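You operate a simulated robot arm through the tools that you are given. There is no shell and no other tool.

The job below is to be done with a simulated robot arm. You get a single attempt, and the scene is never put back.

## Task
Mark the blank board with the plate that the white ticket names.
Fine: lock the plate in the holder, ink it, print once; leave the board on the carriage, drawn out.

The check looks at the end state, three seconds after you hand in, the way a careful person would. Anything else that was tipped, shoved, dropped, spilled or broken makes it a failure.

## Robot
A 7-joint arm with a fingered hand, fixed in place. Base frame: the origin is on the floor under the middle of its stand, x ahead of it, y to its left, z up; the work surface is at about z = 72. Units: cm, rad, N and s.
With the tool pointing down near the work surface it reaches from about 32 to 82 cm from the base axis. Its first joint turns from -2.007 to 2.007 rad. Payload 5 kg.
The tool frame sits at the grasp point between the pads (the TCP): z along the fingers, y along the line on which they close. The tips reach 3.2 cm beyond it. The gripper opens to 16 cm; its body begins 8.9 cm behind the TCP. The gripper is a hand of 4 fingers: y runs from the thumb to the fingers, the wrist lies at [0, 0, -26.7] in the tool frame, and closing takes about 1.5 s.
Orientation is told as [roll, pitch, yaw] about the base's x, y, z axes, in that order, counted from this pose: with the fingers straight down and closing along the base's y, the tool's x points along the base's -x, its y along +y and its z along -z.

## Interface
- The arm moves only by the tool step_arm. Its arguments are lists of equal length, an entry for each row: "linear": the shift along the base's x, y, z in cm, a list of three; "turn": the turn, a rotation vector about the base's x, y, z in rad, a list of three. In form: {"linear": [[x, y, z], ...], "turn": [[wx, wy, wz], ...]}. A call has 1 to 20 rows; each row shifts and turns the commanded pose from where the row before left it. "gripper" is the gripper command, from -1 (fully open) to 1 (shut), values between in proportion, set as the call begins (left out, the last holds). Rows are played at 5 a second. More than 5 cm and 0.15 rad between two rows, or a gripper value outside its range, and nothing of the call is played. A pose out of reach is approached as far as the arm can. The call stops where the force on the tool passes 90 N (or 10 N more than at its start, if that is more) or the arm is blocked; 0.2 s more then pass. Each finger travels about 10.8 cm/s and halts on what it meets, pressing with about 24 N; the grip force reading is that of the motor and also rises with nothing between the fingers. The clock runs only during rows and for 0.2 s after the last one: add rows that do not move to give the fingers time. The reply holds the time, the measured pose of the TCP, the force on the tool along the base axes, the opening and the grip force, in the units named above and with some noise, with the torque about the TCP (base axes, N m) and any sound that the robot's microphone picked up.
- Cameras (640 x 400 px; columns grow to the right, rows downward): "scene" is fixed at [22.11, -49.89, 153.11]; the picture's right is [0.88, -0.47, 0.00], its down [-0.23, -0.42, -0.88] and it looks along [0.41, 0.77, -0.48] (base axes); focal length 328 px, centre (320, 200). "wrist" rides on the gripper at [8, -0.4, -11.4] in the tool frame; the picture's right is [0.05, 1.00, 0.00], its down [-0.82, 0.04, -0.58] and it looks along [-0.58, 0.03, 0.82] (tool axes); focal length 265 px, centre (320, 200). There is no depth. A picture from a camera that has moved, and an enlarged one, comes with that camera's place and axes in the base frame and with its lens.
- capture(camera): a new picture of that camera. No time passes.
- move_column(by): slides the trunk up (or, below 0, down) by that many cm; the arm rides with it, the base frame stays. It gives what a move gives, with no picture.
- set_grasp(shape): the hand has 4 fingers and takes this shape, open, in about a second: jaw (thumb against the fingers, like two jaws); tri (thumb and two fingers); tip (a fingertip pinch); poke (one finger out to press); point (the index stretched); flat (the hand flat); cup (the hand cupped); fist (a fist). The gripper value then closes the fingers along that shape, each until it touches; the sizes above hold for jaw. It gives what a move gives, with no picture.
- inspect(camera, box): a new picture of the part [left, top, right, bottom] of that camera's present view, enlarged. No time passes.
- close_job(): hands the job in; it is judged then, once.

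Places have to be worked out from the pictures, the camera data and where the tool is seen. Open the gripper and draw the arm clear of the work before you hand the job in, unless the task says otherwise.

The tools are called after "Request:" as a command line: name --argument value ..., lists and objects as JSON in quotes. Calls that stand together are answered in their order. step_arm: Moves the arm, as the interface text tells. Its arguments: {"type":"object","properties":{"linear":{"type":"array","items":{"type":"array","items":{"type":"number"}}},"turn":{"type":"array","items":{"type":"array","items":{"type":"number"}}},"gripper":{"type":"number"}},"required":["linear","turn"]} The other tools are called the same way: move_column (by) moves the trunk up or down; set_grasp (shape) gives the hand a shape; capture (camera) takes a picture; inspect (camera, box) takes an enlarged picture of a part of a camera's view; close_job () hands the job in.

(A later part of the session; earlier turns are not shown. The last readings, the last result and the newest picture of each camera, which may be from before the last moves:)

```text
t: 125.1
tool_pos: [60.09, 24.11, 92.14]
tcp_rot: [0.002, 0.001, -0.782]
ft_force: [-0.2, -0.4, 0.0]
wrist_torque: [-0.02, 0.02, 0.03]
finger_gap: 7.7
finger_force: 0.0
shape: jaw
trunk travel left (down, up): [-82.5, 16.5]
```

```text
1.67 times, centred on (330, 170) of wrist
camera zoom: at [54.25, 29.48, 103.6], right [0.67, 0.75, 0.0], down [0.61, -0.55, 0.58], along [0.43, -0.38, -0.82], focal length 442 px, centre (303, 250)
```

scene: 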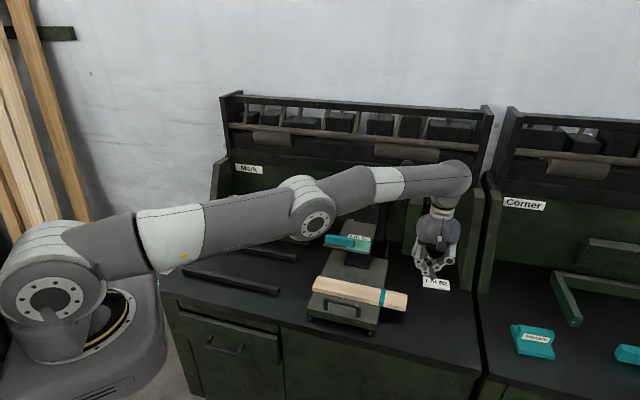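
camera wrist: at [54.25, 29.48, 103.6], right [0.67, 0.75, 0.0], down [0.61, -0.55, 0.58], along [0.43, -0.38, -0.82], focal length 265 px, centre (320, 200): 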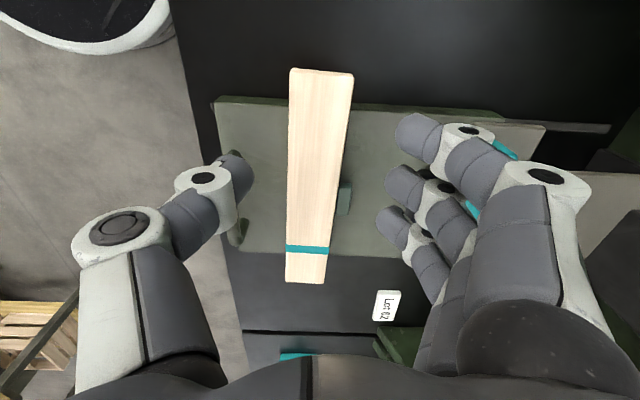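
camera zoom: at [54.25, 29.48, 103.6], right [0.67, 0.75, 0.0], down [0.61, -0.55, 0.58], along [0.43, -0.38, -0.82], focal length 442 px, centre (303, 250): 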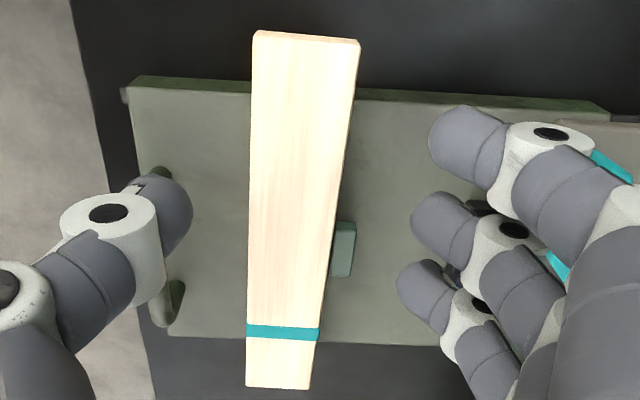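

Request:
inspect --camera "wrist" --box '[310, 160, 370, 240]'

Request:
inspect --camera "scene" --box '[310, 265, 400, 315]'

```text
5.00 times, centred on (340, 200) of wrist
camera zoom: at [54.25, 29.48, 103.6], right [0.67, 0.75, 0.0], down [0.61, -0.55, 0.58], along [0.43, -0.38, -0.82], focal length 1327 px, centre (220, 200)
```

zoom: 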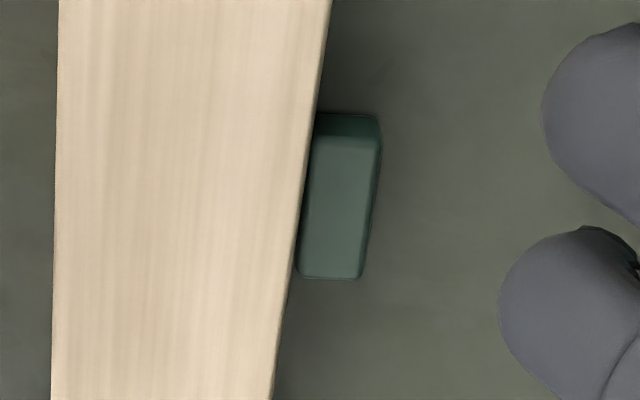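

```text
7.11 times, centred on (355, 290) of scene
camera zoom: at [22.11, -49.89, 153.11], right [0.88, -0.47, 0.0], down [-0.23, -0.42, -0.88], along [0.41, 0.77, -0.48], focal length 2332 px, centre (71, -440)
```

zoom: 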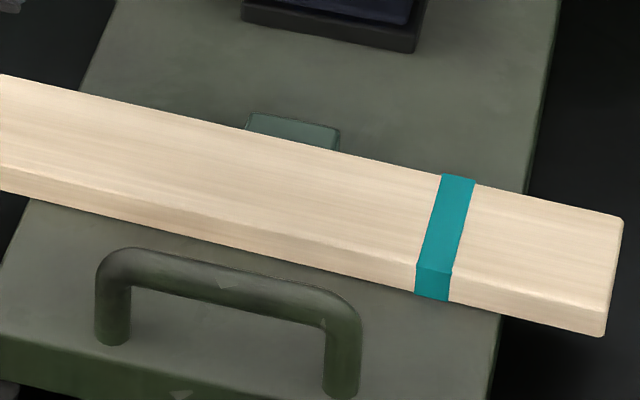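

The stop contact left the board rotated by about 2°. I'll regrip it to the right of the stop, which squares it to the hand, and re-seat it gently.

Request:
step_arm --linear '[[2.5, -2.66, 0], [2.5, -2.66, 0], [2.5, -2.66, 0], [2.5, -2.66, 0], [2.45, -2.66, 0], [0, 0, 0]]' --turn '[[0, 0, -0.001], [0, 0, -0.001], [0, 0, -0.001], [0, 0, 0], [0, 0, 0], [0, 0, 0]]'

Request:
capture --camera "wrist"

```text
t: 126.5
tool_pos: [72.76, 10.74, 92.05]
tcp_rot: [0.002, -0.001, -0.784]
ft_force: [0.4, 0.0, -0.1]
wrist_torque: [-0.02, 0.03, 0.01]
finger_gap: 7.7
finger_force: 0.0
shape: jaw
trunk travel left (down, up): [-82.5, 16.5]
```

```text
taken
camera wrist: at [66.82, 16.17, 103.51], right [0.67, 0.74, 0.0], down [0.61, -0.55, 0.58], along [0.43, -0.39, -0.82], focal length 265 px, centre (320, 200)
```

wrist: 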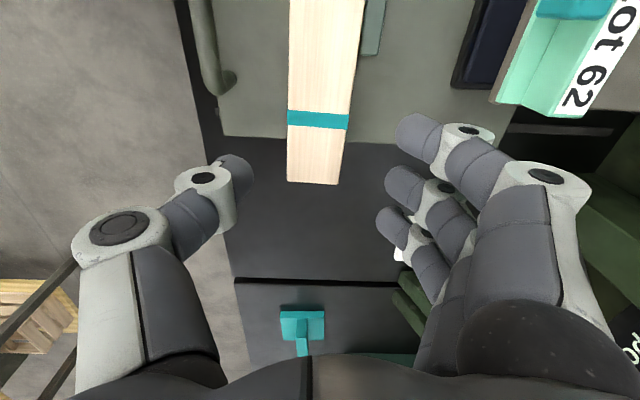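

Request:
step_arm --linear '[[0, 0, -3], [0, 0, -3], [0, 0, -3], [0, 0, -2.2], [0, 0, -1.0], [0, 0, -0.5], [0, 0, 0]]' --turn '[[0, 0, 0], [0, 0, 0], [0, 0, 0], [0, 0, 0], [0, 0, 0], [0, 0, 0], [0, 0, 0]]'

Request:
step_arm --linear '[[0, 0, 0], [0, 0, 0], [0, 0, 0], [0, 0, 0], [0, 0, 0]]' --turn '[[0, 0, 0], [0, 0, 0], [0, 0, 0], [0, 0, 0], [0, 0, 0]]' --gripper 1.0

Request:
capture --camera "wrist"

Request:
inspect --camera "wrist" --box '[360, 0, 470, 100]'

```text
t: 128.1
tool_pos: [72.6, 10.91, 79.28]
tcp_rot: [0.001, -0.001, -0.786]
ft_force: [-0.4, -0.8, -0.2]
wrist_torque: [0.01, 0.0, 0.02]
finger_gap: 7.69
finger_force: 0.1
shape: jaw
trunk travel left (down, up): [-82.5, 16.5]
```

```text
t: 129.3
tool_pos: [72.53, 10.84, 79.43]
tcp_rot: [0.001, 0.002, -0.784]
ft_force: [-0.7, 1.2, -0.7]
wrist_torque: [-0.01, -0.02, -0.02]
finger_gap: 5.44
finger_force: 23.4
shape: jaw
trunk travel left (down, up): [-82.5, 16.5]
```

```text
taken
camera wrist: at [66.65, 16.17, 90.78], right [0.67, 0.74, 0.0], down [0.61, -0.55, 0.58], along [0.43, -0.39, -0.82], focal length 265 px, centre (320, 200)
```

wrist: 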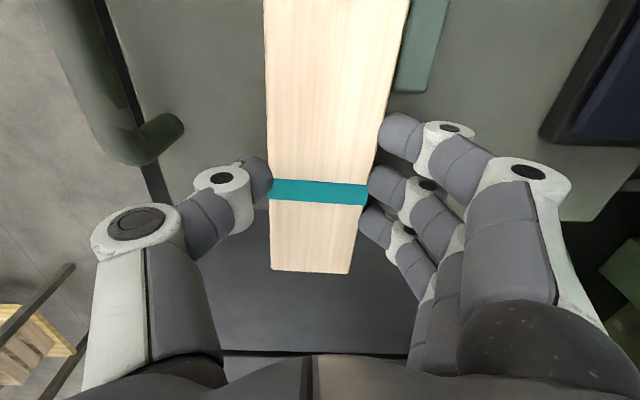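

```text
4.00 times, centred on (415, 50) of wrist
camera zoom: at [66.65, 16.17, 90.78], right [0.67, 0.74, 0.0], down [0.61, -0.55, 0.58], along [0.43, -0.39, -0.82], focal length 1062 px, centre (-60, 800)
```

zoom: 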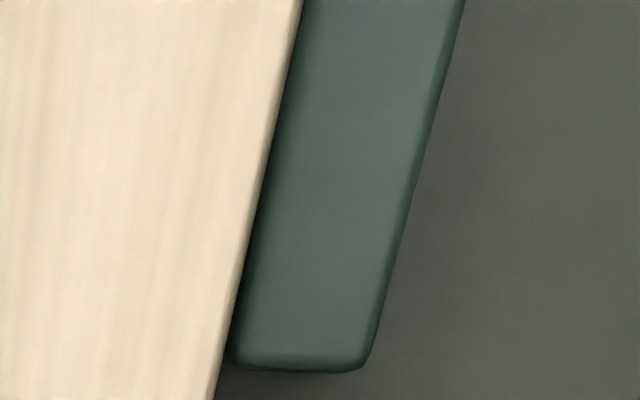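

The board is still turned ~0.03 rad relative to the hand. While gripping, I rotate the hand by +0.035 rad to square it, then check against the stop.

Request:
step_arm --linear '[[0, 0, 0.1], [0, 0, 0], [0, 0, 0]]' --turn '[[0, 0, 0.018], [0, 0, 0.017], [0, 0, 0]]'

Request:
capture --camera "wrist"

Request:
inspect --camera "wrist" --box '[360, 0, 470, 100]'

Request:
inspect --camera "scene" --box '[310, 265, 400, 315]'

```text
t: 130.1
tool_pos: [72.66, 10.81, 79.39]
tcp_rot: [0.0, 0.0, -0.75]
ft_force: [-0.2, 0.6, -0.2]
wrist_torque: [-0.02, -0.02, -0.03]
finger_gap: 5.43
finger_force: 23.9
shape: jaw
trunk travel left (down, up): [-82.5, 16.5]
```

```text
taken
camera wrist: at [66.52, 15.93, 90.85], right [0.64, 0.77, 0.0], down [0.62, -0.53, 0.58], along [0.44, -0.37, -0.82], focal length 265 px, centre (320, 200)
```

wrist: 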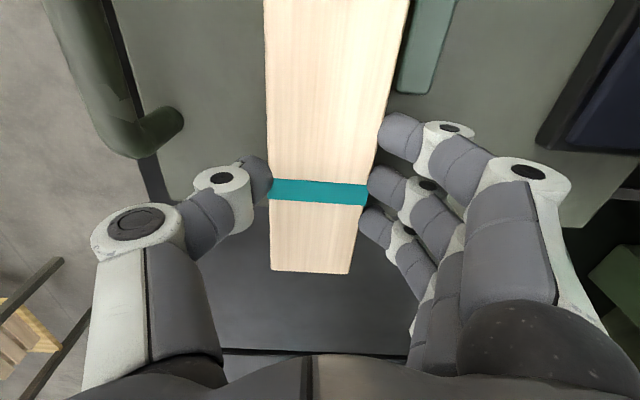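

```text
4.00 times, centred on (415, 50) of wrist
camera zoom: at [66.52, 15.93, 90.85], right [0.64, 0.77, 0.0], down [0.62, -0.53, 0.58], along [0.44, -0.37, -0.82], focal length 1062 px, centre (-60, 800)
```

zoom: 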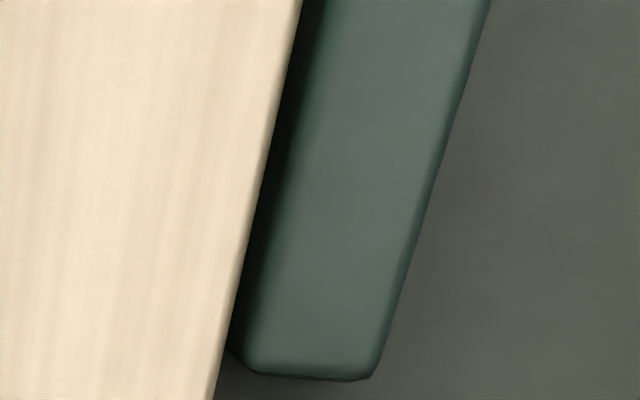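

```text
7.11 times, centred on (355, 290) of scene
camera zoom: at [22.11, -49.89, 153.11], right [0.88, -0.47, 0.0], down [-0.23, -0.42, -0.88], along [0.41, 0.77, -0.48], focal length 2332 px, centre (71, -440)
```

zoom: 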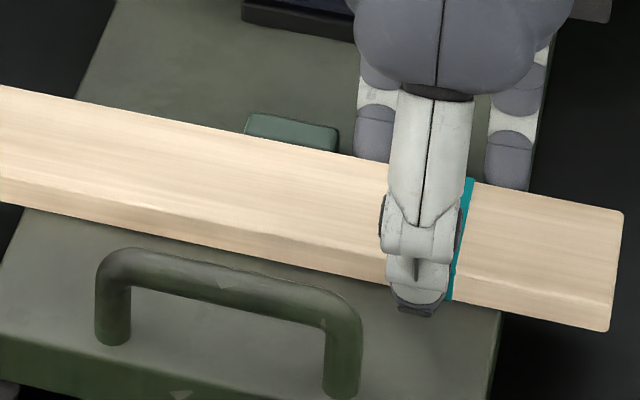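

The board is now square to the stop with a small gap. I slide it back in 0.1 cm steps until it just touches.

Request:
step_arm --linear '[[0.07, 0.07, 0], [0.07, 0.07, 0], [0.07, 0.07, 0], [0, 0, 0]]' --turn '[[0, 0, 0], [0, 0, 0], [0, 0, 0], [0, 0, 0]]'

Request:
inspect --camera "wrist" --box '[360, 0, 470, 100]'

```text
t: 131.1
tool_pos: [72.83, 11.09, 79.49]
tcp_rot: [0.0, 0.0, -0.751]
ft_force: [0.4, 0.5, 1.0]
wrist_torque: [-0.01, -0.07, 0.02]
finger_gap: 5.42
finger_force: 23.8
shape: jaw
trunk travel left (down, up): [-82.5, 16.5]
```

```text
4.00 times, centred on (415, 50) of wrist
camera zoom: at [66.72, 16.12, 90.86], right [0.64, 0.77, 0.0], down [0.62, -0.53, 0.58], along [0.44, -0.37, -0.82], focal length 1062 px, centre (-60, 800)
```

zoom: 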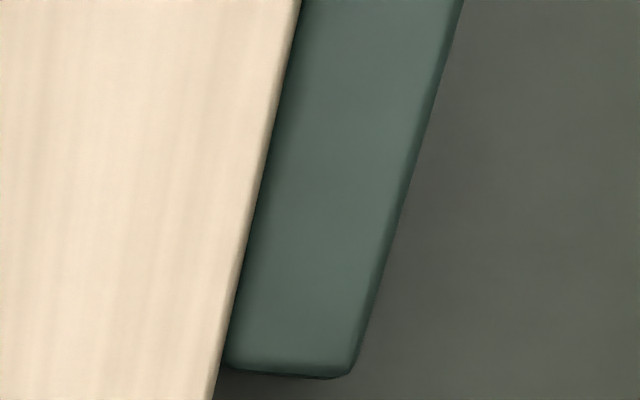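

The board now sits essentially flush and parallel with the stop. I release and rise.

Request:
step_arm --linear '[[0, 0, 0], [0, 0, 0], [0, 0, 0], [0, 0, 2], [0, 0, 3.5], [0, 0, 3.5], [0, 0, 3], [0, 0, 0]]' --turn '[[0, 0, 0], [0, 0, 0], [0, 0, 0], [0, 0, 0], [0, 0, -0.01], [0, 0, -0.01], [0, 0, -0.014], [0, 0, 0]]' --gripper 0.03

Request:
inspect --camera "scene" --box '[290, 220, 420, 320]'

Request:
capture --camera "wrist"

```text
t: 132.9
tool_pos: [72.83, 10.93, 91.48]
tcp_rot: [0.003, 0.001, -0.784]
ft_force: [-0.7, 0.8, 0.4]
wrist_torque: [-0.04, 0.03, -0.03]
finger_gap: 7.69
finger_force: 0.0
shape: jaw
trunk travel left (down, up): [-82.5, 16.5]
```

```text
4.00 times, centred on (355, 270) of scene
camera zoom: at [22.11, -49.89, 153.11], right [0.88, -0.47, 0.0], down [-0.23, -0.42, -0.88], along [0.41, 0.77, -0.48], focal length 1312 px, centre (180, -80)
```

zoom: 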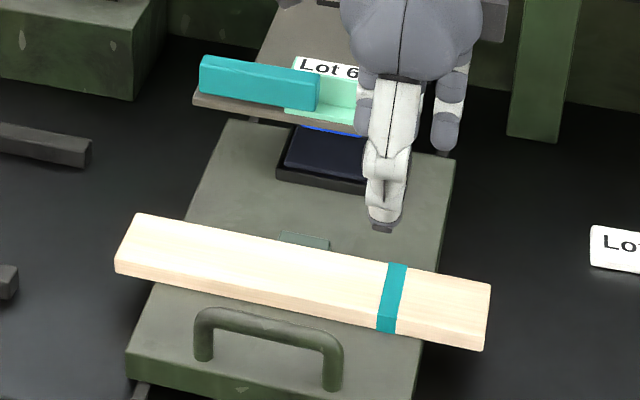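

```text
taken
camera wrist: at [66.95, 16.27, 102.98], right [0.67, 0.74, 0.0], down [0.61, -0.55, 0.58], along [0.43, -0.39, -0.82], focal length 265 px, centre (320, 200)
```

wrist: 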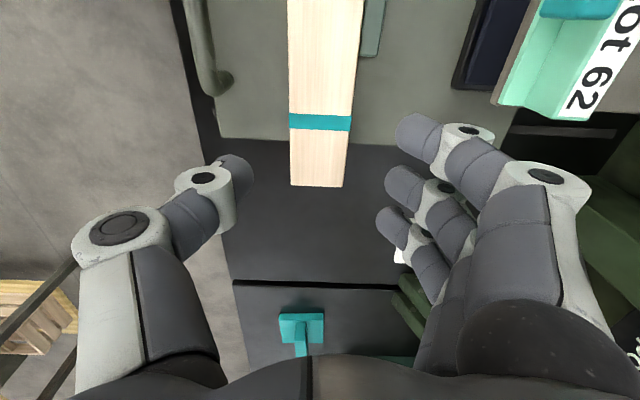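

The board is in place and square. Next I push the carriage in: I position the hand above the handle with a steeper tilt so the fingers clear both the board and the holder.

Request:
step_arm --linear '[[-3.68, -0.92, 0], [-3.68, -0.92, 0], [-3.68, -0.92, 0], [-3.68, -0.92, 0], [0, 0, 0]]' --turn '[[0.0972, -0.0972, 0], [0.0972, -0.0972, 0], [0.0972, -0.0972, 0], [0.0972, -0.0972, 0], [0, 0, 0]]' --gripper 0.6

Request:
capture --camera "wrist"

Request:
inspect --camera "scene" --box '[290, 220, 420, 340]'

```text
t: 134.1
tool_pos: [57.98, 7.31, 91.39]
tcp_rot: [0.552, -0.002, -0.781]
ft_force: [0.5, 0.3, -0.6]
wrist_torque: [-0.03, 0.02, -0.01]
finger_gap: 3.24
finger_force: 0.1
shape: jaw
trunk travel left (down, up): [-82.5, 16.5]
```

```text
taken
camera wrist: at [47.9, 8.49, 100.97], right [0.56, 0.64, 0.52], down [0.39, -0.76, 0.51], along [0.73, -0.09, -0.68], focal length 265 px, centre (320, 200)
```

wrist: 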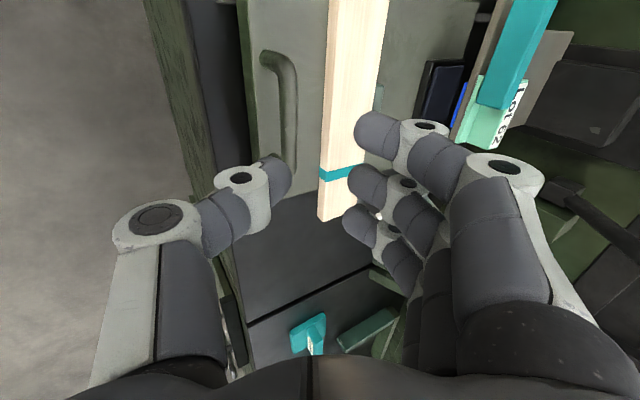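

```text
3.33 times, centred on (355, 280) of scene
camera zoom: at [22.11, -49.89, 153.11], right [0.88, -0.47, 0.0], down [-0.23, -0.42, -0.88], along [0.41, 0.77, -0.48], focal length 1093 px, centre (203, -67)
```

zoom: 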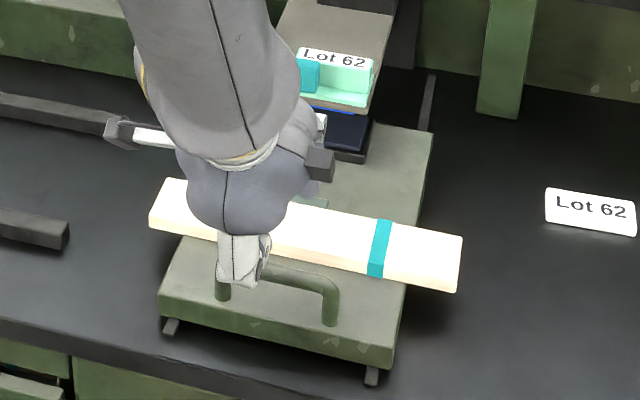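

Request:
step_arm --linear '[[0.15, 0.05, -2.6], [0.15, 0.05, -2.6], [0.52, 0.52, -1.19], [0.52, 0.52, -1.19], [0.52, 0.52, -1.19], [0, 0, 0]]' --turn '[[0, 0, -0.002], [0, 0, -0.002], [0, 0, 0], [0, 0, 0], [0, 0, 0], [0, 0, 0]]'

Request:
capture --camera "wrist"

```text
t: 135.5
tool_pos: [59.95, 8.87, 82.72]
tcp_rot: [0.551, -0.002, -0.787]
ft_force: [0.4, 1.2, 0.3]
wrist_torque: [0.02, 0.03, 0.0]
finger_gap: 3.23
finger_force: 0.0
shape: jaw
trunk travel left (down, up): [-82.5, 16.5]
```

```text
taken
camera wrist: at [49.88, 10.11, 92.2], right [0.57, 0.64, 0.52], down [0.39, -0.77, 0.51], along [0.73, -0.09, -0.68], focal length 265 px, centre (320, 200)
```

wrist: 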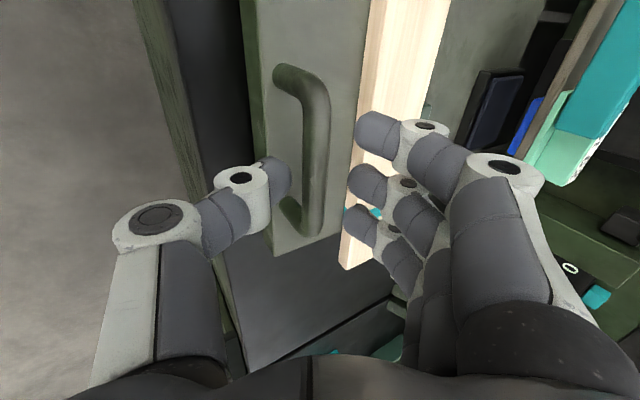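

Request:
step_arm --linear '[[0.34, 0.34, -0.84], [0.34, 0.34, -0.84], [0.34, 0.34, -0.84], [0, 0, 0]]' --turn '[[0, 0, 0], [0, 0, 0], [0, 0, 0], [0, 0, 0]]'

Request:
capture --camera "wrist"

Request:
inspect --camera "scene" --box '[290, 220, 420, 340]'

```text
t: 136.5
tool_pos: [60.95, 9.87, 80.19]
tcp_rot: [0.551, -0.001, -0.787]
ft_force: [-0.7, 0.6, 0.3]
wrist_torque: [0.01, 0.04, -0.03]
finger_gap: 3.25
finger_force: 0.0
shape: jaw
trunk travel left (down, up): [-82.5, 16.5]
```

```text
taken
camera wrist: at [50.83, 11.15, 89.7], right [0.57, 0.64, 0.52], down [0.39, -0.77, 0.51], along [0.73, -0.09, -0.68], focal length 265 px, centre (320, 200)
```

wrist: 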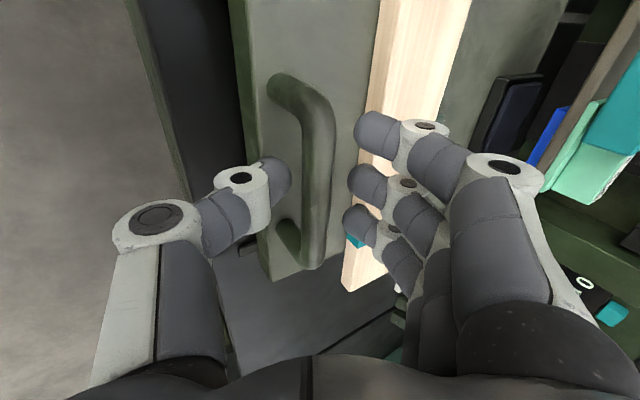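

```text
3.33 times, centred on (355, 280) of scene
camera zoom: at [22.11, -49.89, 153.11], right [0.88, -0.47, 0.0], down [-0.23, -0.42, -0.88], along [0.41, 0.77, -0.48], focal length 1093 px, centre (203, -67)
```

zoom: 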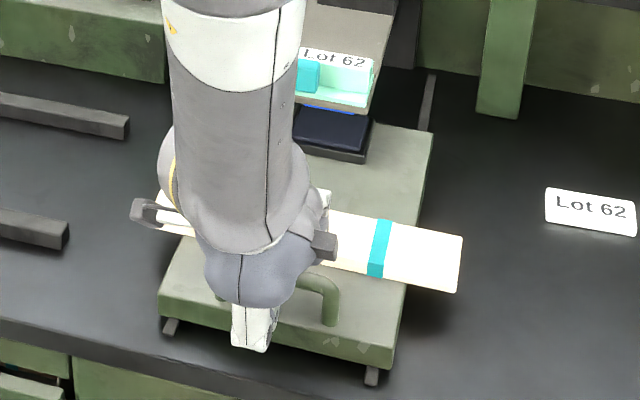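

The handle is in the fork and the fingers are above the board's level. I narrow the fork and push the carriage in slowly.

Request:
step_arm --linear '[[0, 0, 0], [0, 0, 0], [0.2, 0.2, 0], [0.35, 0.35, 0], [0.45, 0.45, 0], [0.5, 0.5, 0], [0.5, 0.5, 0], [0.5, 0.5, 0], [0.5, 0.5, 0], [0.5, 0.5, 0], [0.5, 0.5, 0], [0.5, 0.5, 0], [0.5, 0.5, 0], [0.4, 0.4, 0], [0.25, 0.25, 0], [0, 0, 0]]' --turn '[[0, 0, 0], [0, 0, 0], [0, 0, 0], [0, 0, 0], [0, 0, 0], [0, 0, 0], [0, 0, 0], [0, 0, 0], [0, 0, 0], [0, 0, 0], [0, 0, 0], [0, 0, 0], [0, 0, 0], [0, 0, 0], [0, 0, 0], [0, 0, 0]]' --gripper 0.675

Request:
capture --camera "wrist"

Request:
capture --camera "scene"

```text
t: 139.9
tool_pos: [66.71, 15.71, 80.21]
tcp_rot: [0.55, -0.001, -0.789]
ft_force: [-1.4, -1.4, -1.6]
wrist_torque: [0.02, -0.03, 0.03]
finger_gap: 2.72
finger_force: 0.1
shape: jaw
trunk travel left (down, up): [-82.5, 16.5]
```

```text
taken
camera wrist: at [56.58, 16.86, 89.69], right [0.57, 0.64, 0.52], down [0.39, -0.77, 0.51], along [0.73, -0.09, -0.68], focal length 265 px, centre (320, 200)
```

wrist: 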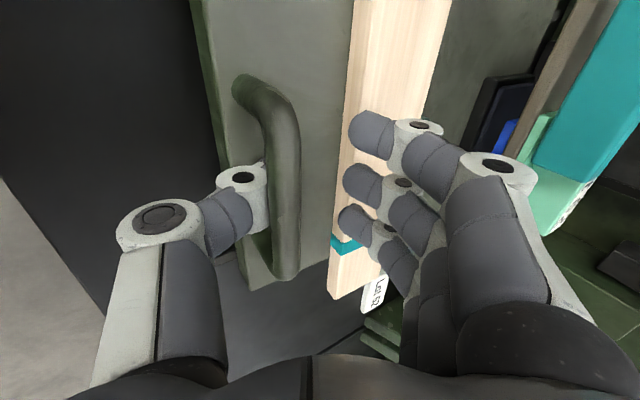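

```text
taken
```

scene: 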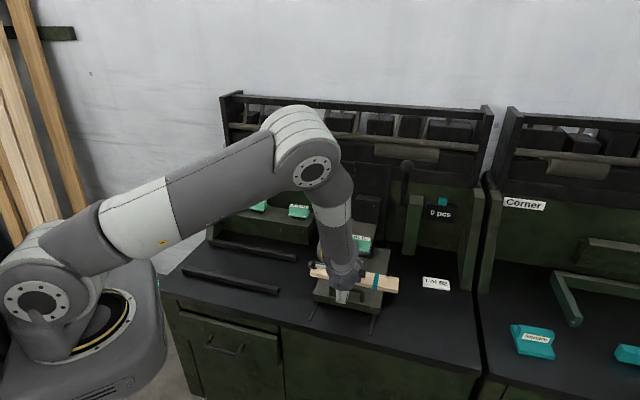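

The handle rides on the thumb with my hand leading by 1.7 cm; to keep clear of the holder at the end I close the grip on the bar and then continue pushing.

Request:
step_arm --linear '[[0, 0, 0], [0, 0, 0], [0, 0, 0], [0, 0, 0], [0.2, 0.2, 0], [0.35, 0.35, 0], [0.45, 0.45, 0], [0.5, 0.5, 0], [0.5, 0.5, 0], [0.5, 0.5, 0], [0.5, 0.5, 0], [0.4, 0.4, 0], [0.25, 0.25, 0], [0, 0, 0]]' --turn '[[0, 0, 0], [0, 0, 0], [0, 0, 0], [0, 0, 0], [0, 0, 0], [0, 0, 0], [0, 0, 0], [0, 0, 0], [0, 0, 0], [0, 0, 0], [0, 0, 0], [0, 0, 0], [0, 0, 0], [0, 0, 0]]' --gripper 1.0

Request:
capture --camera "wrist"

Request:
inspect --camera "scene" --box '[290, 200, 430, 310]'

```text
t: 142.9
tool_pos: [70.38, 19.27, 80.01]
tcp_rot: [0.548, 0.0, -0.786]
ft_force: [0.4, -0.6, -22.0]
wrist_torque: [0.28, -0.27, 0.02]
finger_gap: 0.05
finger_force: 24.4
shape: jaw
trunk travel left (down, up): [-82.5, 16.5]
```

```text
taken
camera wrist: at [60.25, 20.53, 89.58], right [0.57, 0.64, 0.52], down [0.39, -0.77, 0.51], along [0.73, -0.09, -0.68], focal length 265 px, centre (320, 200)
```

wrist: 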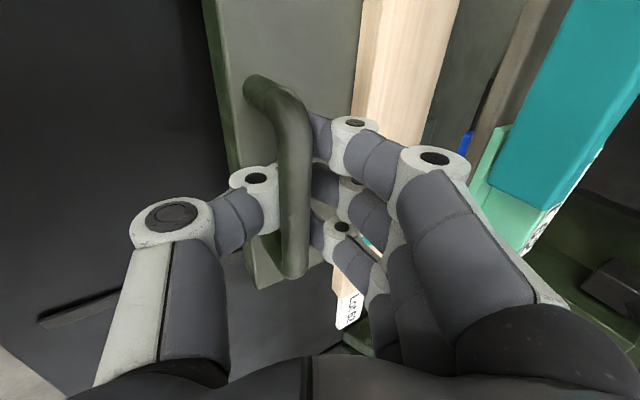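

```text
3.64 times, centred on (360, 255) of scene
camera zoom: at [22.11, -49.89, 153.11], right [0.88, -0.47, 0.0], down [-0.23, -0.42, -0.88], along [0.41, 0.77, -0.48], focal length 1192 px, centre (174, 0)
```

zoom: 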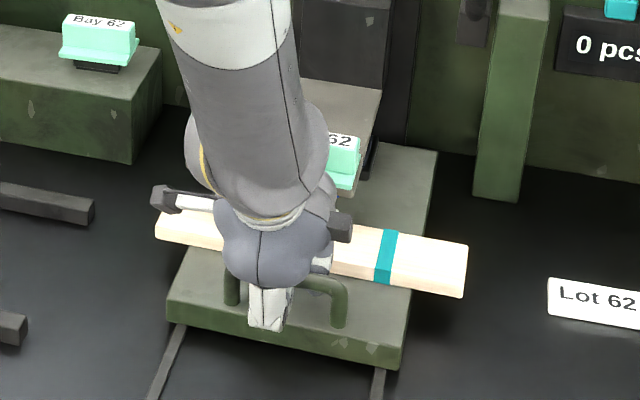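

The full grip wraps under the bar and pulls up on it (−22 N), which I don't want. I relax the fork right away.

Request:
step_arm --linear '[[0, 0, 0], [0, 0, 0], [0, 0, 0]]' --turn '[[0, 0, 0], [0, 0, 0], [0, 0, 0]]' --gripper 0.72

Request:
capture --camera "wrist"

Request:
inspect --camera "scene" --box '[290, 200, 430, 310]'

```text
t: 143.7
tool_pos: [70.34, 19.26, 80.31]
tcp_rot: [0.553, -0.001, -0.787]
ft_force: [0.3, 0.1, -1.6]
wrist_torque: [0.0, 0.02, 0.03]
finger_gap: 2.23
finger_force: 0.1
shape: jaw
trunk travel left (down, up): [-82.5, 16.5]
```

```text
taken
camera wrist: at [60.19, 20.53, 89.8], right [0.56, 0.64, 0.52], down [0.39, -0.77, 0.52], along [0.73, -0.09, -0.68], focal length 265 px, centre (320, 200)
```

wrist: 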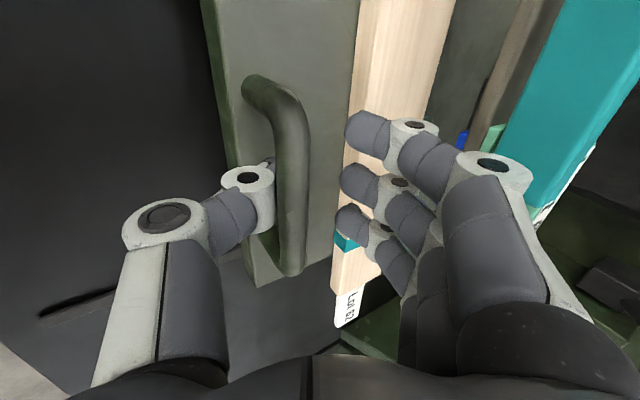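

```text
3.64 times, centred on (360, 255) of scene
camera zoom: at [22.11, -49.89, 153.11], right [0.88, -0.47, 0.0], down [-0.23, -0.42, -0.88], along [0.41, 0.77, -0.48], focal length 1192 px, centre (174, 0)
```

zoom: 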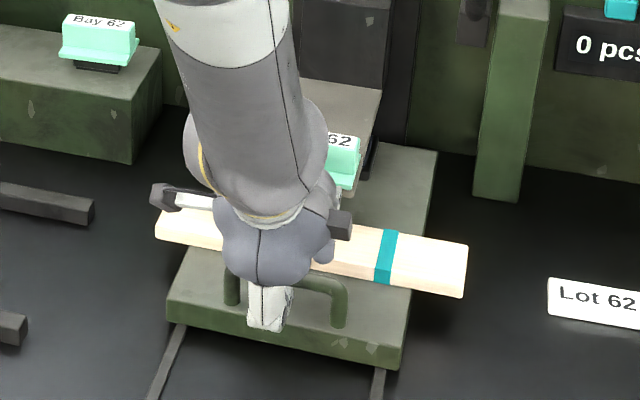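

Relieved. For the last few centimetres I'll withdraw the fork and instead push the bar from the front with the closed hand, which keeps the knuckles away from the holder.

Request:
step_arm --linear '[[0, 0, 0], [-0.36, -0.36, 0.85], [-0.55, -0.55, 1.28], [-0.73, -0.73, 1.7], [-0.73, -0.73, 1.7], [-1.5, -1.5, 0], [-1.5, -1.5, 0], [-1.2, -1.2, 0], [0, 0, 0]]' --turn '[[0, 0, 0], [0, 0, 0], [0, 0, 0], [0, 0, 0], [0, 0, 0], [0, 0, 0], [0, 0, 0], [0, 0, 0], [0, 0, 0]]' --gripper 0.6

Request:
step_arm --linear '[[0, 0, 0], [0, 0, 0], [0, 0, -1.5], [0, 0, -1.5], [0, 0, -1.5], [0, 0, -0.8], [0, 0, 0]]' --turn '[[0, 0, 0], [0, 0, 0], [0, 0, 0], [0, 0, 0], [0, 0, 0], [0, 0, 0], [0, 0, 0]]' --gripper 1.0

Request:
capture --camera "wrist"

Request:
inspect --camera "scene" --box '[290, 200, 430, 320]'

```text
t: 145.7
tool_pos: [63.63, 12.67, 85.64]
tcp_rot: [0.552, -0.002, -0.785]
ft_force: [0.0, 0.2, 0.1]
wrist_torque: [0.01, -0.01, 0.01]
finger_gap: 3.18
finger_force: 0.0
shape: jaw
trunk travel left (down, up): [-82.5, 16.5]
```

```text
t: 147.3
tool_pos: [63.62, 12.72, 80.29]
tcp_rot: [0.551, -0.001, -0.787]
ft_force: [0.2, 0.3, 0.9]
wrist_torque: [0.0, 0.01, 0.03]
finger_gap: 0.0
finger_force: 24.0
shape: jaw
trunk travel left (down, up): [-82.5, 16.5]
```

```text
taken
camera wrist: at [53.66, 13.99, 89.84], right [0.57, 0.64, 0.52], down [0.39, -0.77, 0.51], along [0.73, -0.09, -0.68], focal length 265 px, centre (320, 200)
```

wrist: 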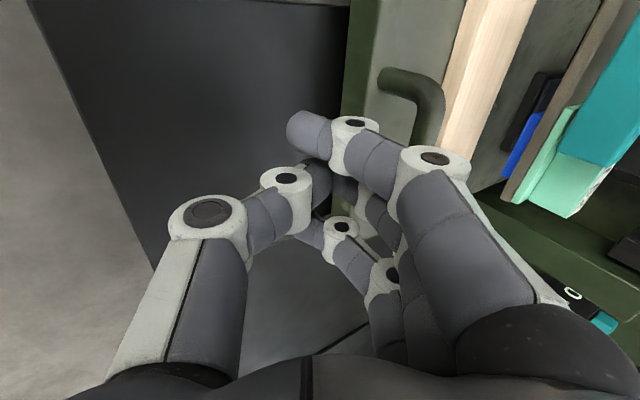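

```text
3.33 times, centred on (360, 260) of scene
camera zoom: at [22.11, -49.89, 153.11], right [0.88, -0.47, 0.0], down [-0.23, -0.42, -0.88], along [0.41, 0.77, -0.48], focal length 1093 px, centre (187, 0)
```

zoom: 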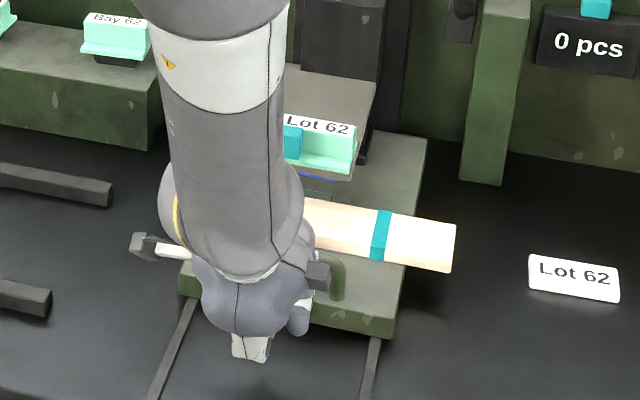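

The closed hand is in front of the bar. I push it forward steadily.

Request:
step_arm --linear '[[0.4, 0.4, 0], [0.5, 0.5, 0], [0.5, 0.5, 0], [0.5, 0.5, 0], [0.4, 0.4, 0], [0.35, 0.35, 0], [0.35, 0.35, 0], [0.35, 0.35, 0], [0.35, 0.35, 0], [0.35, 0.35, 0], [0.35, 0.35, 0], [0.3, 0.3, 0], [0, 0, 0]]' --turn '[[0, 0, 0], [0, 0, 0], [0, 0, 0], [0, 0, 0], [0, 0, 0], [0, 0, 0], [0, 0, 0], [0, 0, 0], [0, 0, 0], [0, 0, 0], [0, 0, 0], [0, 0, 0], [0, 0, 0]]'

Request:
capture --camera "wrist"

Request:
inspect --camera "scene" --box '[290, 200, 430, 320]'

```text
t: 150.1
tool_pos: [68.46, 17.56, 80.41]
tcp_rot: [0.552, 0.0, -0.787]
ft_force: [0.1, 0.6, 0.5]
wrist_torque: [0.0, -0.03, 0.01]
finger_gap: 0.01
finger_force: 24.2
shape: jaw
trunk travel left (down, up): [-82.5, 16.5]
```

```text
taken
camera wrist: at [58.28, 18.68, 89.93], right [0.57, 0.64, 0.52], down [0.39, -0.77, 0.51], along [0.73, -0.09, -0.68], focal length 265 px, centre (320, 200)
```

wrist: 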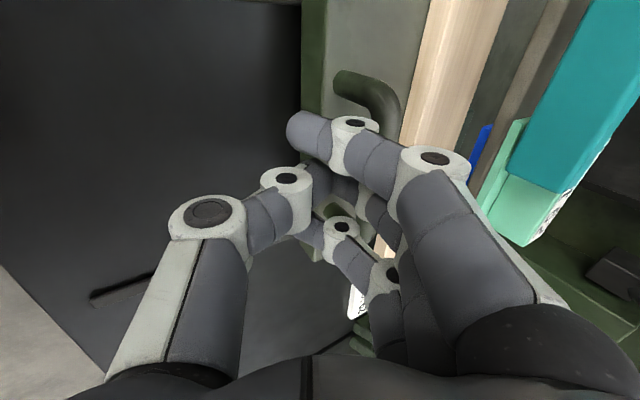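

```text
3.33 times, centred on (360, 260) of scene
camera zoom: at [22.11, -49.89, 153.11], right [0.88, -0.47, 0.0], down [-0.23, -0.42, -0.88], along [0.41, 0.77, -0.48], focal length 1093 px, centre (187, 0)
```

zoom: 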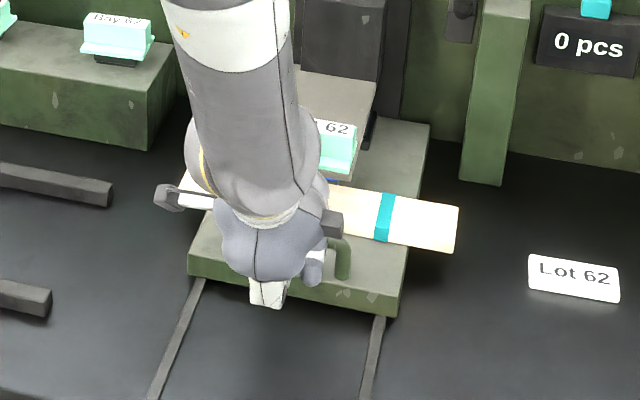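

Request:
step_arm --linear '[[0.3, 0.3, 0], [0.3, 0.3, 0], [0.3, 0.3, 0], [0.25, 0.25, 0], [0.2, 0.2, 0], [0, 0, 0]]' --turn '[[0, 0, 0], [0, 0, 0], [0, 0, 0], [0, 0, 0], [0, 0, 0], [0, 0, 0]]'

Request:
inspect --camera "scene" --box '[290, 200, 430, 320]'

Request:
capture --camera "wrist"

```text
t: 151.5
tool_pos: [69.36, 18.51, 80.64]
tcp_rot: [0.552, 0.0, -0.79]
ft_force: [-26.5, -18.4, 12.9]
wrist_torque: [0.17, -0.13, 0.16]
finger_gap: 0.0
finger_force: 24.2
shape: jaw
trunk travel left (down, up): [-82.5, 16.5]
```

```text
3.33 times, centred on (360, 260) of scene
camera zoom: at [22.11, -49.89, 153.11], right [0.88, -0.47, 0.0], down [-0.23, -0.42, -0.88], along [0.41, 0.77, -0.48], focal length 1093 px, centre (187, 0)
```

zoom: 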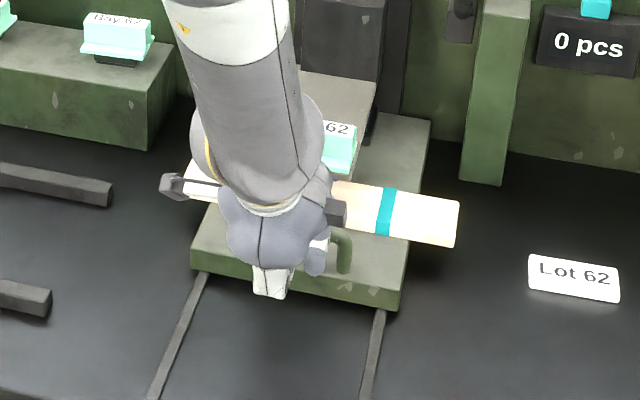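

```text
taken
camera wrist: at [59.3, 19.67, 90.09], right [0.57, 0.64, 0.52], down [0.38, -0.77, 0.51], along [0.73, -0.09, -0.68], focal length 265 px, centre (320, 200)
```

wrist: 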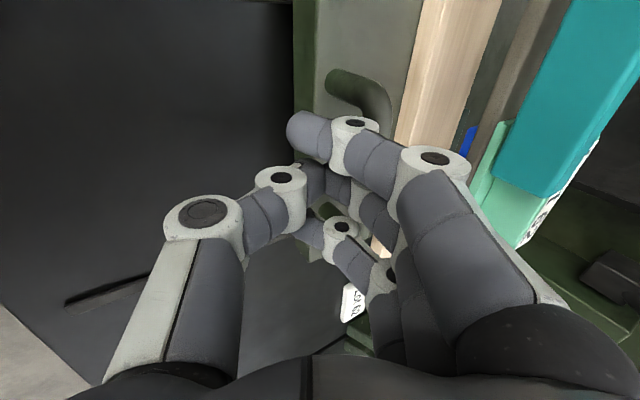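

The carriage is at its inner stop. I back off, rise, and check how the board lies under the plate.

Request:
step_arm --linear '[[-0.6, -0.6, 0], [-1.2, -1.2, 0.5], [-1.2, -1.2, 2], [-1.2, -1.2, 3], [-1, -1, 3], [-1, -1, 3], [0, 0, 0]]' --turn '[[0, 0, 0], [0, 0, 0], [0, 0, 0], [0, 0, 0], [0, 0, 0], [0, 0, 0], [0, 0, 0]]'

Request:
capture --camera "wrist"

Request:
inspect --camera "scene" --box '[290, 200, 430, 320]'

```text
t: 153.1
tool_pos: [63.4, 12.55, 91.97]
tcp_rot: [0.552, 0.001, -0.788]
ft_force: [0.1, 0.2, -0.2]
wrist_torque: [-0.02, 0.01, 0.01]
finger_gap: 0.0
finger_force: 24.0
shape: jaw
trunk travel left (down, up): [-82.5, 16.5]
```

```text
taken
camera wrist: at [53.38, 13.75, 101.53], right [0.57, 0.64, 0.52], down [0.39, -0.77, 0.51], along [0.73, -0.09, -0.68], focal length 265 px, centre (320, 200)
```

wrist: 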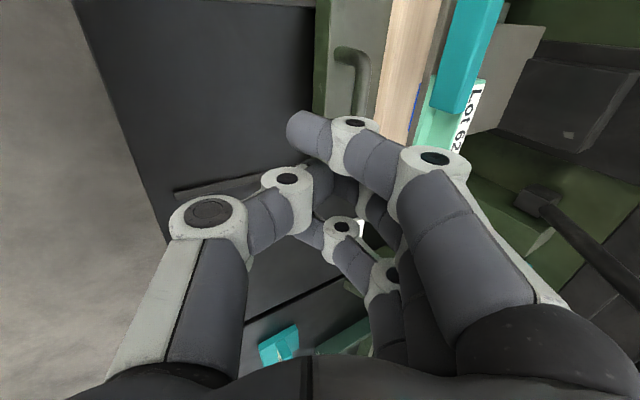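

```text
3.33 times, centred on (360, 260) of scene
camera zoom: at [22.11, -49.89, 153.11], right [0.88, -0.47, 0.0], down [-0.23, -0.42, -0.88], along [0.41, 0.77, -0.48], focal length 1093 px, centre (187, 0)
```

zoom: 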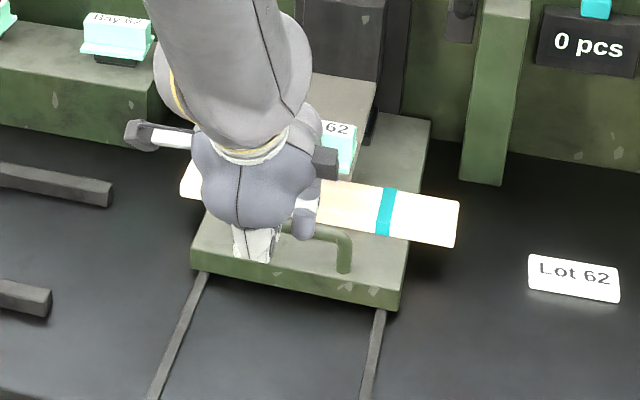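

Request:
step_arm --linear '[[0, 0, 4], [0, 0, 4], [0, 0, 4], [0, 0, 4], [0, 0, 4], [3.6, -0.07, 1.8], [3.6, -0.07, 1.8], [3.6, -0.07, 1.8], [3.6, -0.07, 1.8], [3.6, -0.07, 1.8], [0, 0, 0]]' --turn '[[0, 0, 0], [0, 0, 0], [0, 0, 0], [0.083, -0.083, 0], [0.083, -0.083, 0], [0, 0, 0], [0, 0, 0], [0, 0, 0], [0, 0, 0], [0, 0, 0], [0, 0, 0]]' --gripper 0.125

Request:
capture --camera "wrist"

Request:
capture --camera "scene"

Request:
inspect --camera "scene" --box '[300, 210, 420, 310]'

```text
t: 155.5
tool_pos: [81.42, 12.26, 121.14]
tcp_rot: [0.787, 0.001, -0.786]
ft_force: [0.3, 0.4, -0.2]
wrist_torque: [0.0, -0.02, 0.0]
finger_gap: 6.97
finger_force: 0.1
shape: jaw
trunk travel left (down, up): [-82.5, 16.5]
```

```text
taken
camera wrist: at [69.91, 12.01, 128.86], right [0.46, 0.53, 0.71], down [0.31, -0.85, 0.44], along [0.83, 0.01, -0.56], focal length 265 px, centre (320, 200)
```

wrist: 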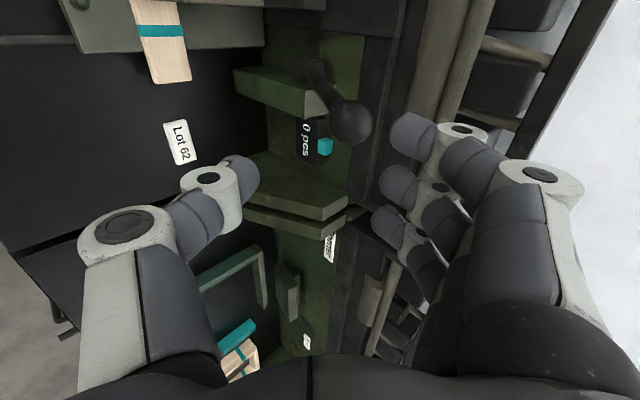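

```text
taken
```

scene: 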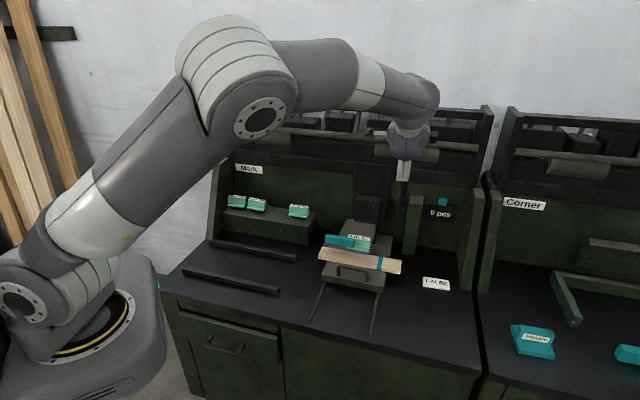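

```text
4.00 times, centred on (360, 260) of scene
camera zoom: at [22.11, -49.89, 153.11], right [0.88, -0.47, 0.0], down [-0.23, -0.42, -0.88], along [0.41, 0.77, -0.48], focal length 1312 px, centre (160, -40)
```

zoom: 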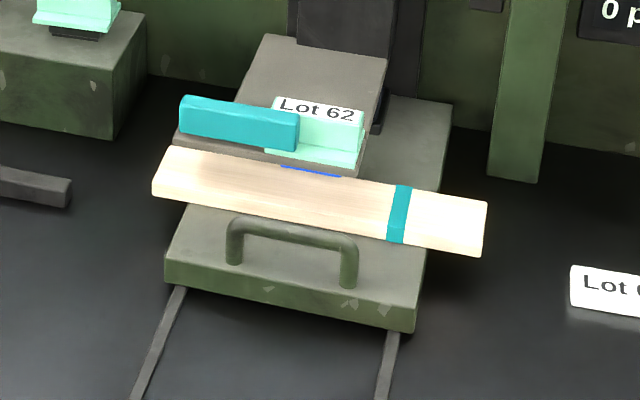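

Request:
inspect --camera "scene" --box '[330, 225, 400, 275]'

Request:
inspect --camera "wrist" --box '[60, 0, 280, 120]'

```text
8.00 times, centred on (365, 250) of scene
camera zoom: at [22.11, -49.89, 153.11], right [0.88, -0.47, 0.0], down [-0.23, -0.42, -0.88], along [0.41, 0.77, -0.48], focal length 2623 px, centre (-40, -200)
```

zoom: 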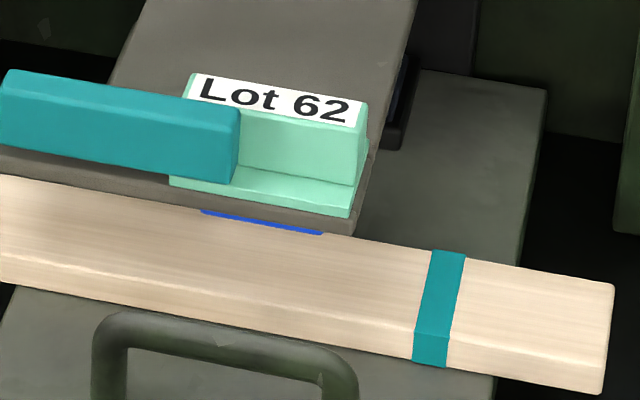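

```text
2.91 times, centred on (170, 60) of wrist
camera zoom: at [69.91, 12.01, 128.86], right [0.46, 0.53, 0.71], down [0.31, -0.85, 0.44], along [0.83, 0.01, -0.56], focal length 772 px, centre (756, 607)
```

zoom: 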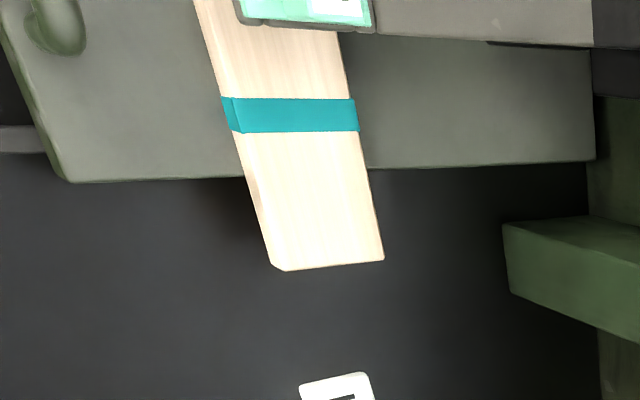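

The board is fully under the die with margins on all sides (the mark will land near the middle). I now line the fork up with the lever ball again.

Request:
step_arm --linear '[[0.9, 0.68, 1.12], [0.9, 0.68, 1.12], [1.0, 1.0, -1.41], [1.0, 1.0, -1.41], [1.0, 1.0, -1.41], [1.0, 1.0, -1.41], [0, 0, 0]]' --turn '[[0, 0, 0], [0, 0, 0], [0, 0, 0], [0, 0, 0], [0, 0, 0], [0, 0, 0], [0, 0, 0]]'

Request:
capture --camera "wrist"

```text
t: 157.1
tool_pos: [87.24, 17.44, 117.61]
tcp_rot: [0.787, -0.001, -0.79]
ft_force: [-0.2, -0.5, 0.3]
wrist_torque: [0.01, -0.02, -0.01]
finger_gap: 6.97
finger_force: 0.1
shape: jaw
trunk travel left (down, up): [-82.5, 16.5]
```

```text
taken
camera wrist: at [75.71, 17.25, 125.47], right [0.46, 0.53, 0.71], down [0.31, -0.85, 0.44], along [0.83, 0.01, -0.55], focal length 265 px, centre (320, 200)
```

wrist: 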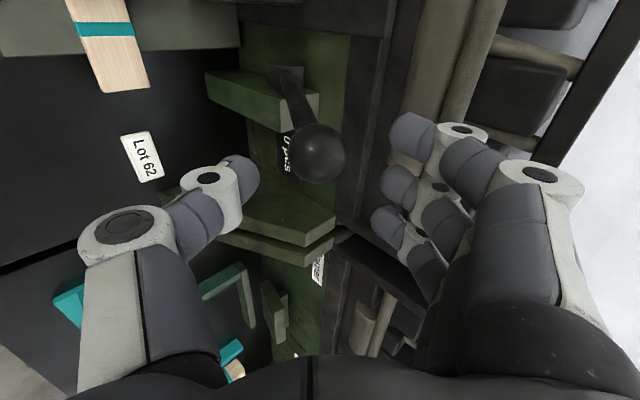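

Request:
step_arm --linear '[[0.55, 0.55, -0.78], [0.55, 0.55, -0.78], [0.55, 0.55, -0.78], [0.55, 0.55, -0.78], [0, 0, 0]]' --turn '[[0, 0, 0], [0, 0, 0], [0, 0, 0], [0, 0, 0], [0, 0, 0]]'

Request:
capture --camera "wrist"

```text
t: 158.3
tool_pos: [89.59, 19.68, 114.52]
tcp_rot: [0.787, 0.0, -0.789]
ft_force: [0.3, -0.2, 0.1]
wrist_torque: [-0.05, -0.02, 0.01]
finger_gap: 6.99
finger_force: 0.1
shape: jaw
trunk travel left (down, up): [-82.5, 16.5]
```

```text
taken
camera wrist: at [78.03, 19.42, 122.31], right [0.46, 0.53, 0.71], down [0.31, -0.85, 0.44], along [0.83, 0.01, -0.56], focal length 265 px, centre (320, 200)
```

wrist: 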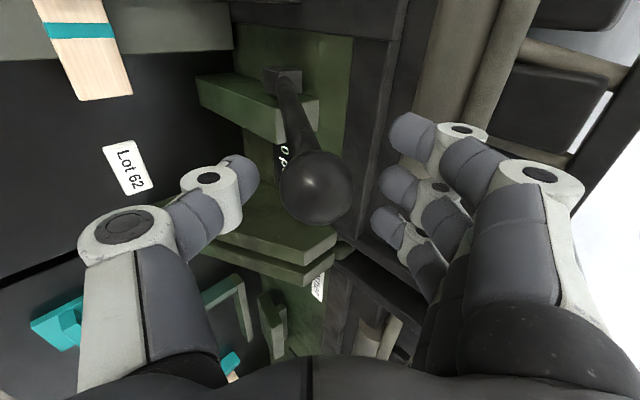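

The ball is in the fork. I narrow it and pull the lever along the arc for the single print.

Request:
step_arm --linear '[[0, 0, 0], [0, 0, 0], [-0.905, -0.905, -0.89], [-0.87, -0.87, -0.95], [-0.835, -0.835, -1.02], [-0.81, -0.81, -1.11], [-0.765, -0.765, -1.17], [-0.715, -0.715, -1.23], [-0.665, -0.665, -1.28], [0, 0, 0]]' --turn '[[0, 0, 0], [0, 0, 0], [0, 0, 0], [0, 0, 0], [0, 0, 0], [0.0216, -0.0216, 0], [0.0216, -0.0216, 0], [0.0216, -0.0216, 0], [0.0216, -0.0216, 0], [0, 0, 0]]' --gripper 0.4

Request:
capture --camera "wrist"

Request:
inspect --camera "scene" --box '[300, 210, 420, 310]'

```text
t: 160.5
tool_pos: [83.84, 14.38, 106.81]
tcp_rot: [0.909, 0.001, -0.787]
ft_force: [0.4, 0.6, 0.6]
wrist_torque: [-0.02, -0.01, -0.01]
finger_gap: 4.87
finger_force: 0.0
shape: jaw
trunk travel left (down, up): [-82.5, 16.5]
```

```text
taken
camera wrist: at [71.76, 13.44, 113.51], right [0.4, 0.47, 0.79], down [0.27, -0.88, 0.39], along [0.88, 0.06, -0.48], focal length 265 px, centre (320, 200)
```

wrist: 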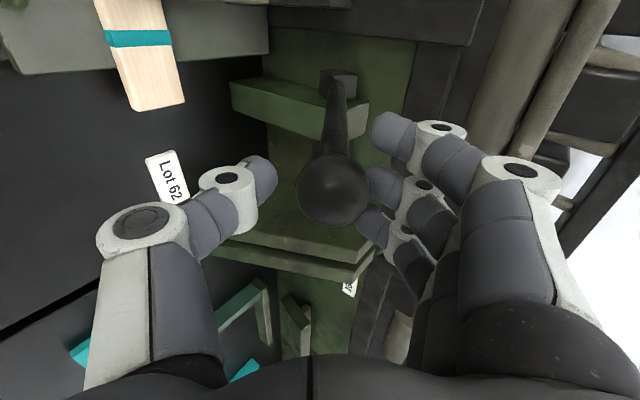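

```text
4.00 times, centred on (360, 260) of scene
camera zoom: at [22.11, -49.89, 153.11], right [0.88, -0.47, 0.0], down [-0.23, -0.42, -0.88], along [0.41, 0.77, -0.48], focal length 1312 px, centre (160, -40)
```

zoom: 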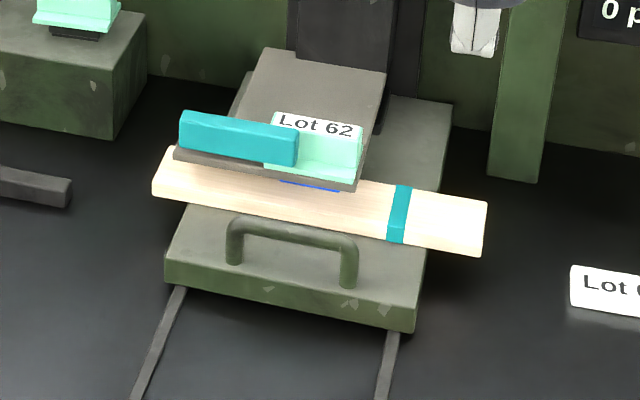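

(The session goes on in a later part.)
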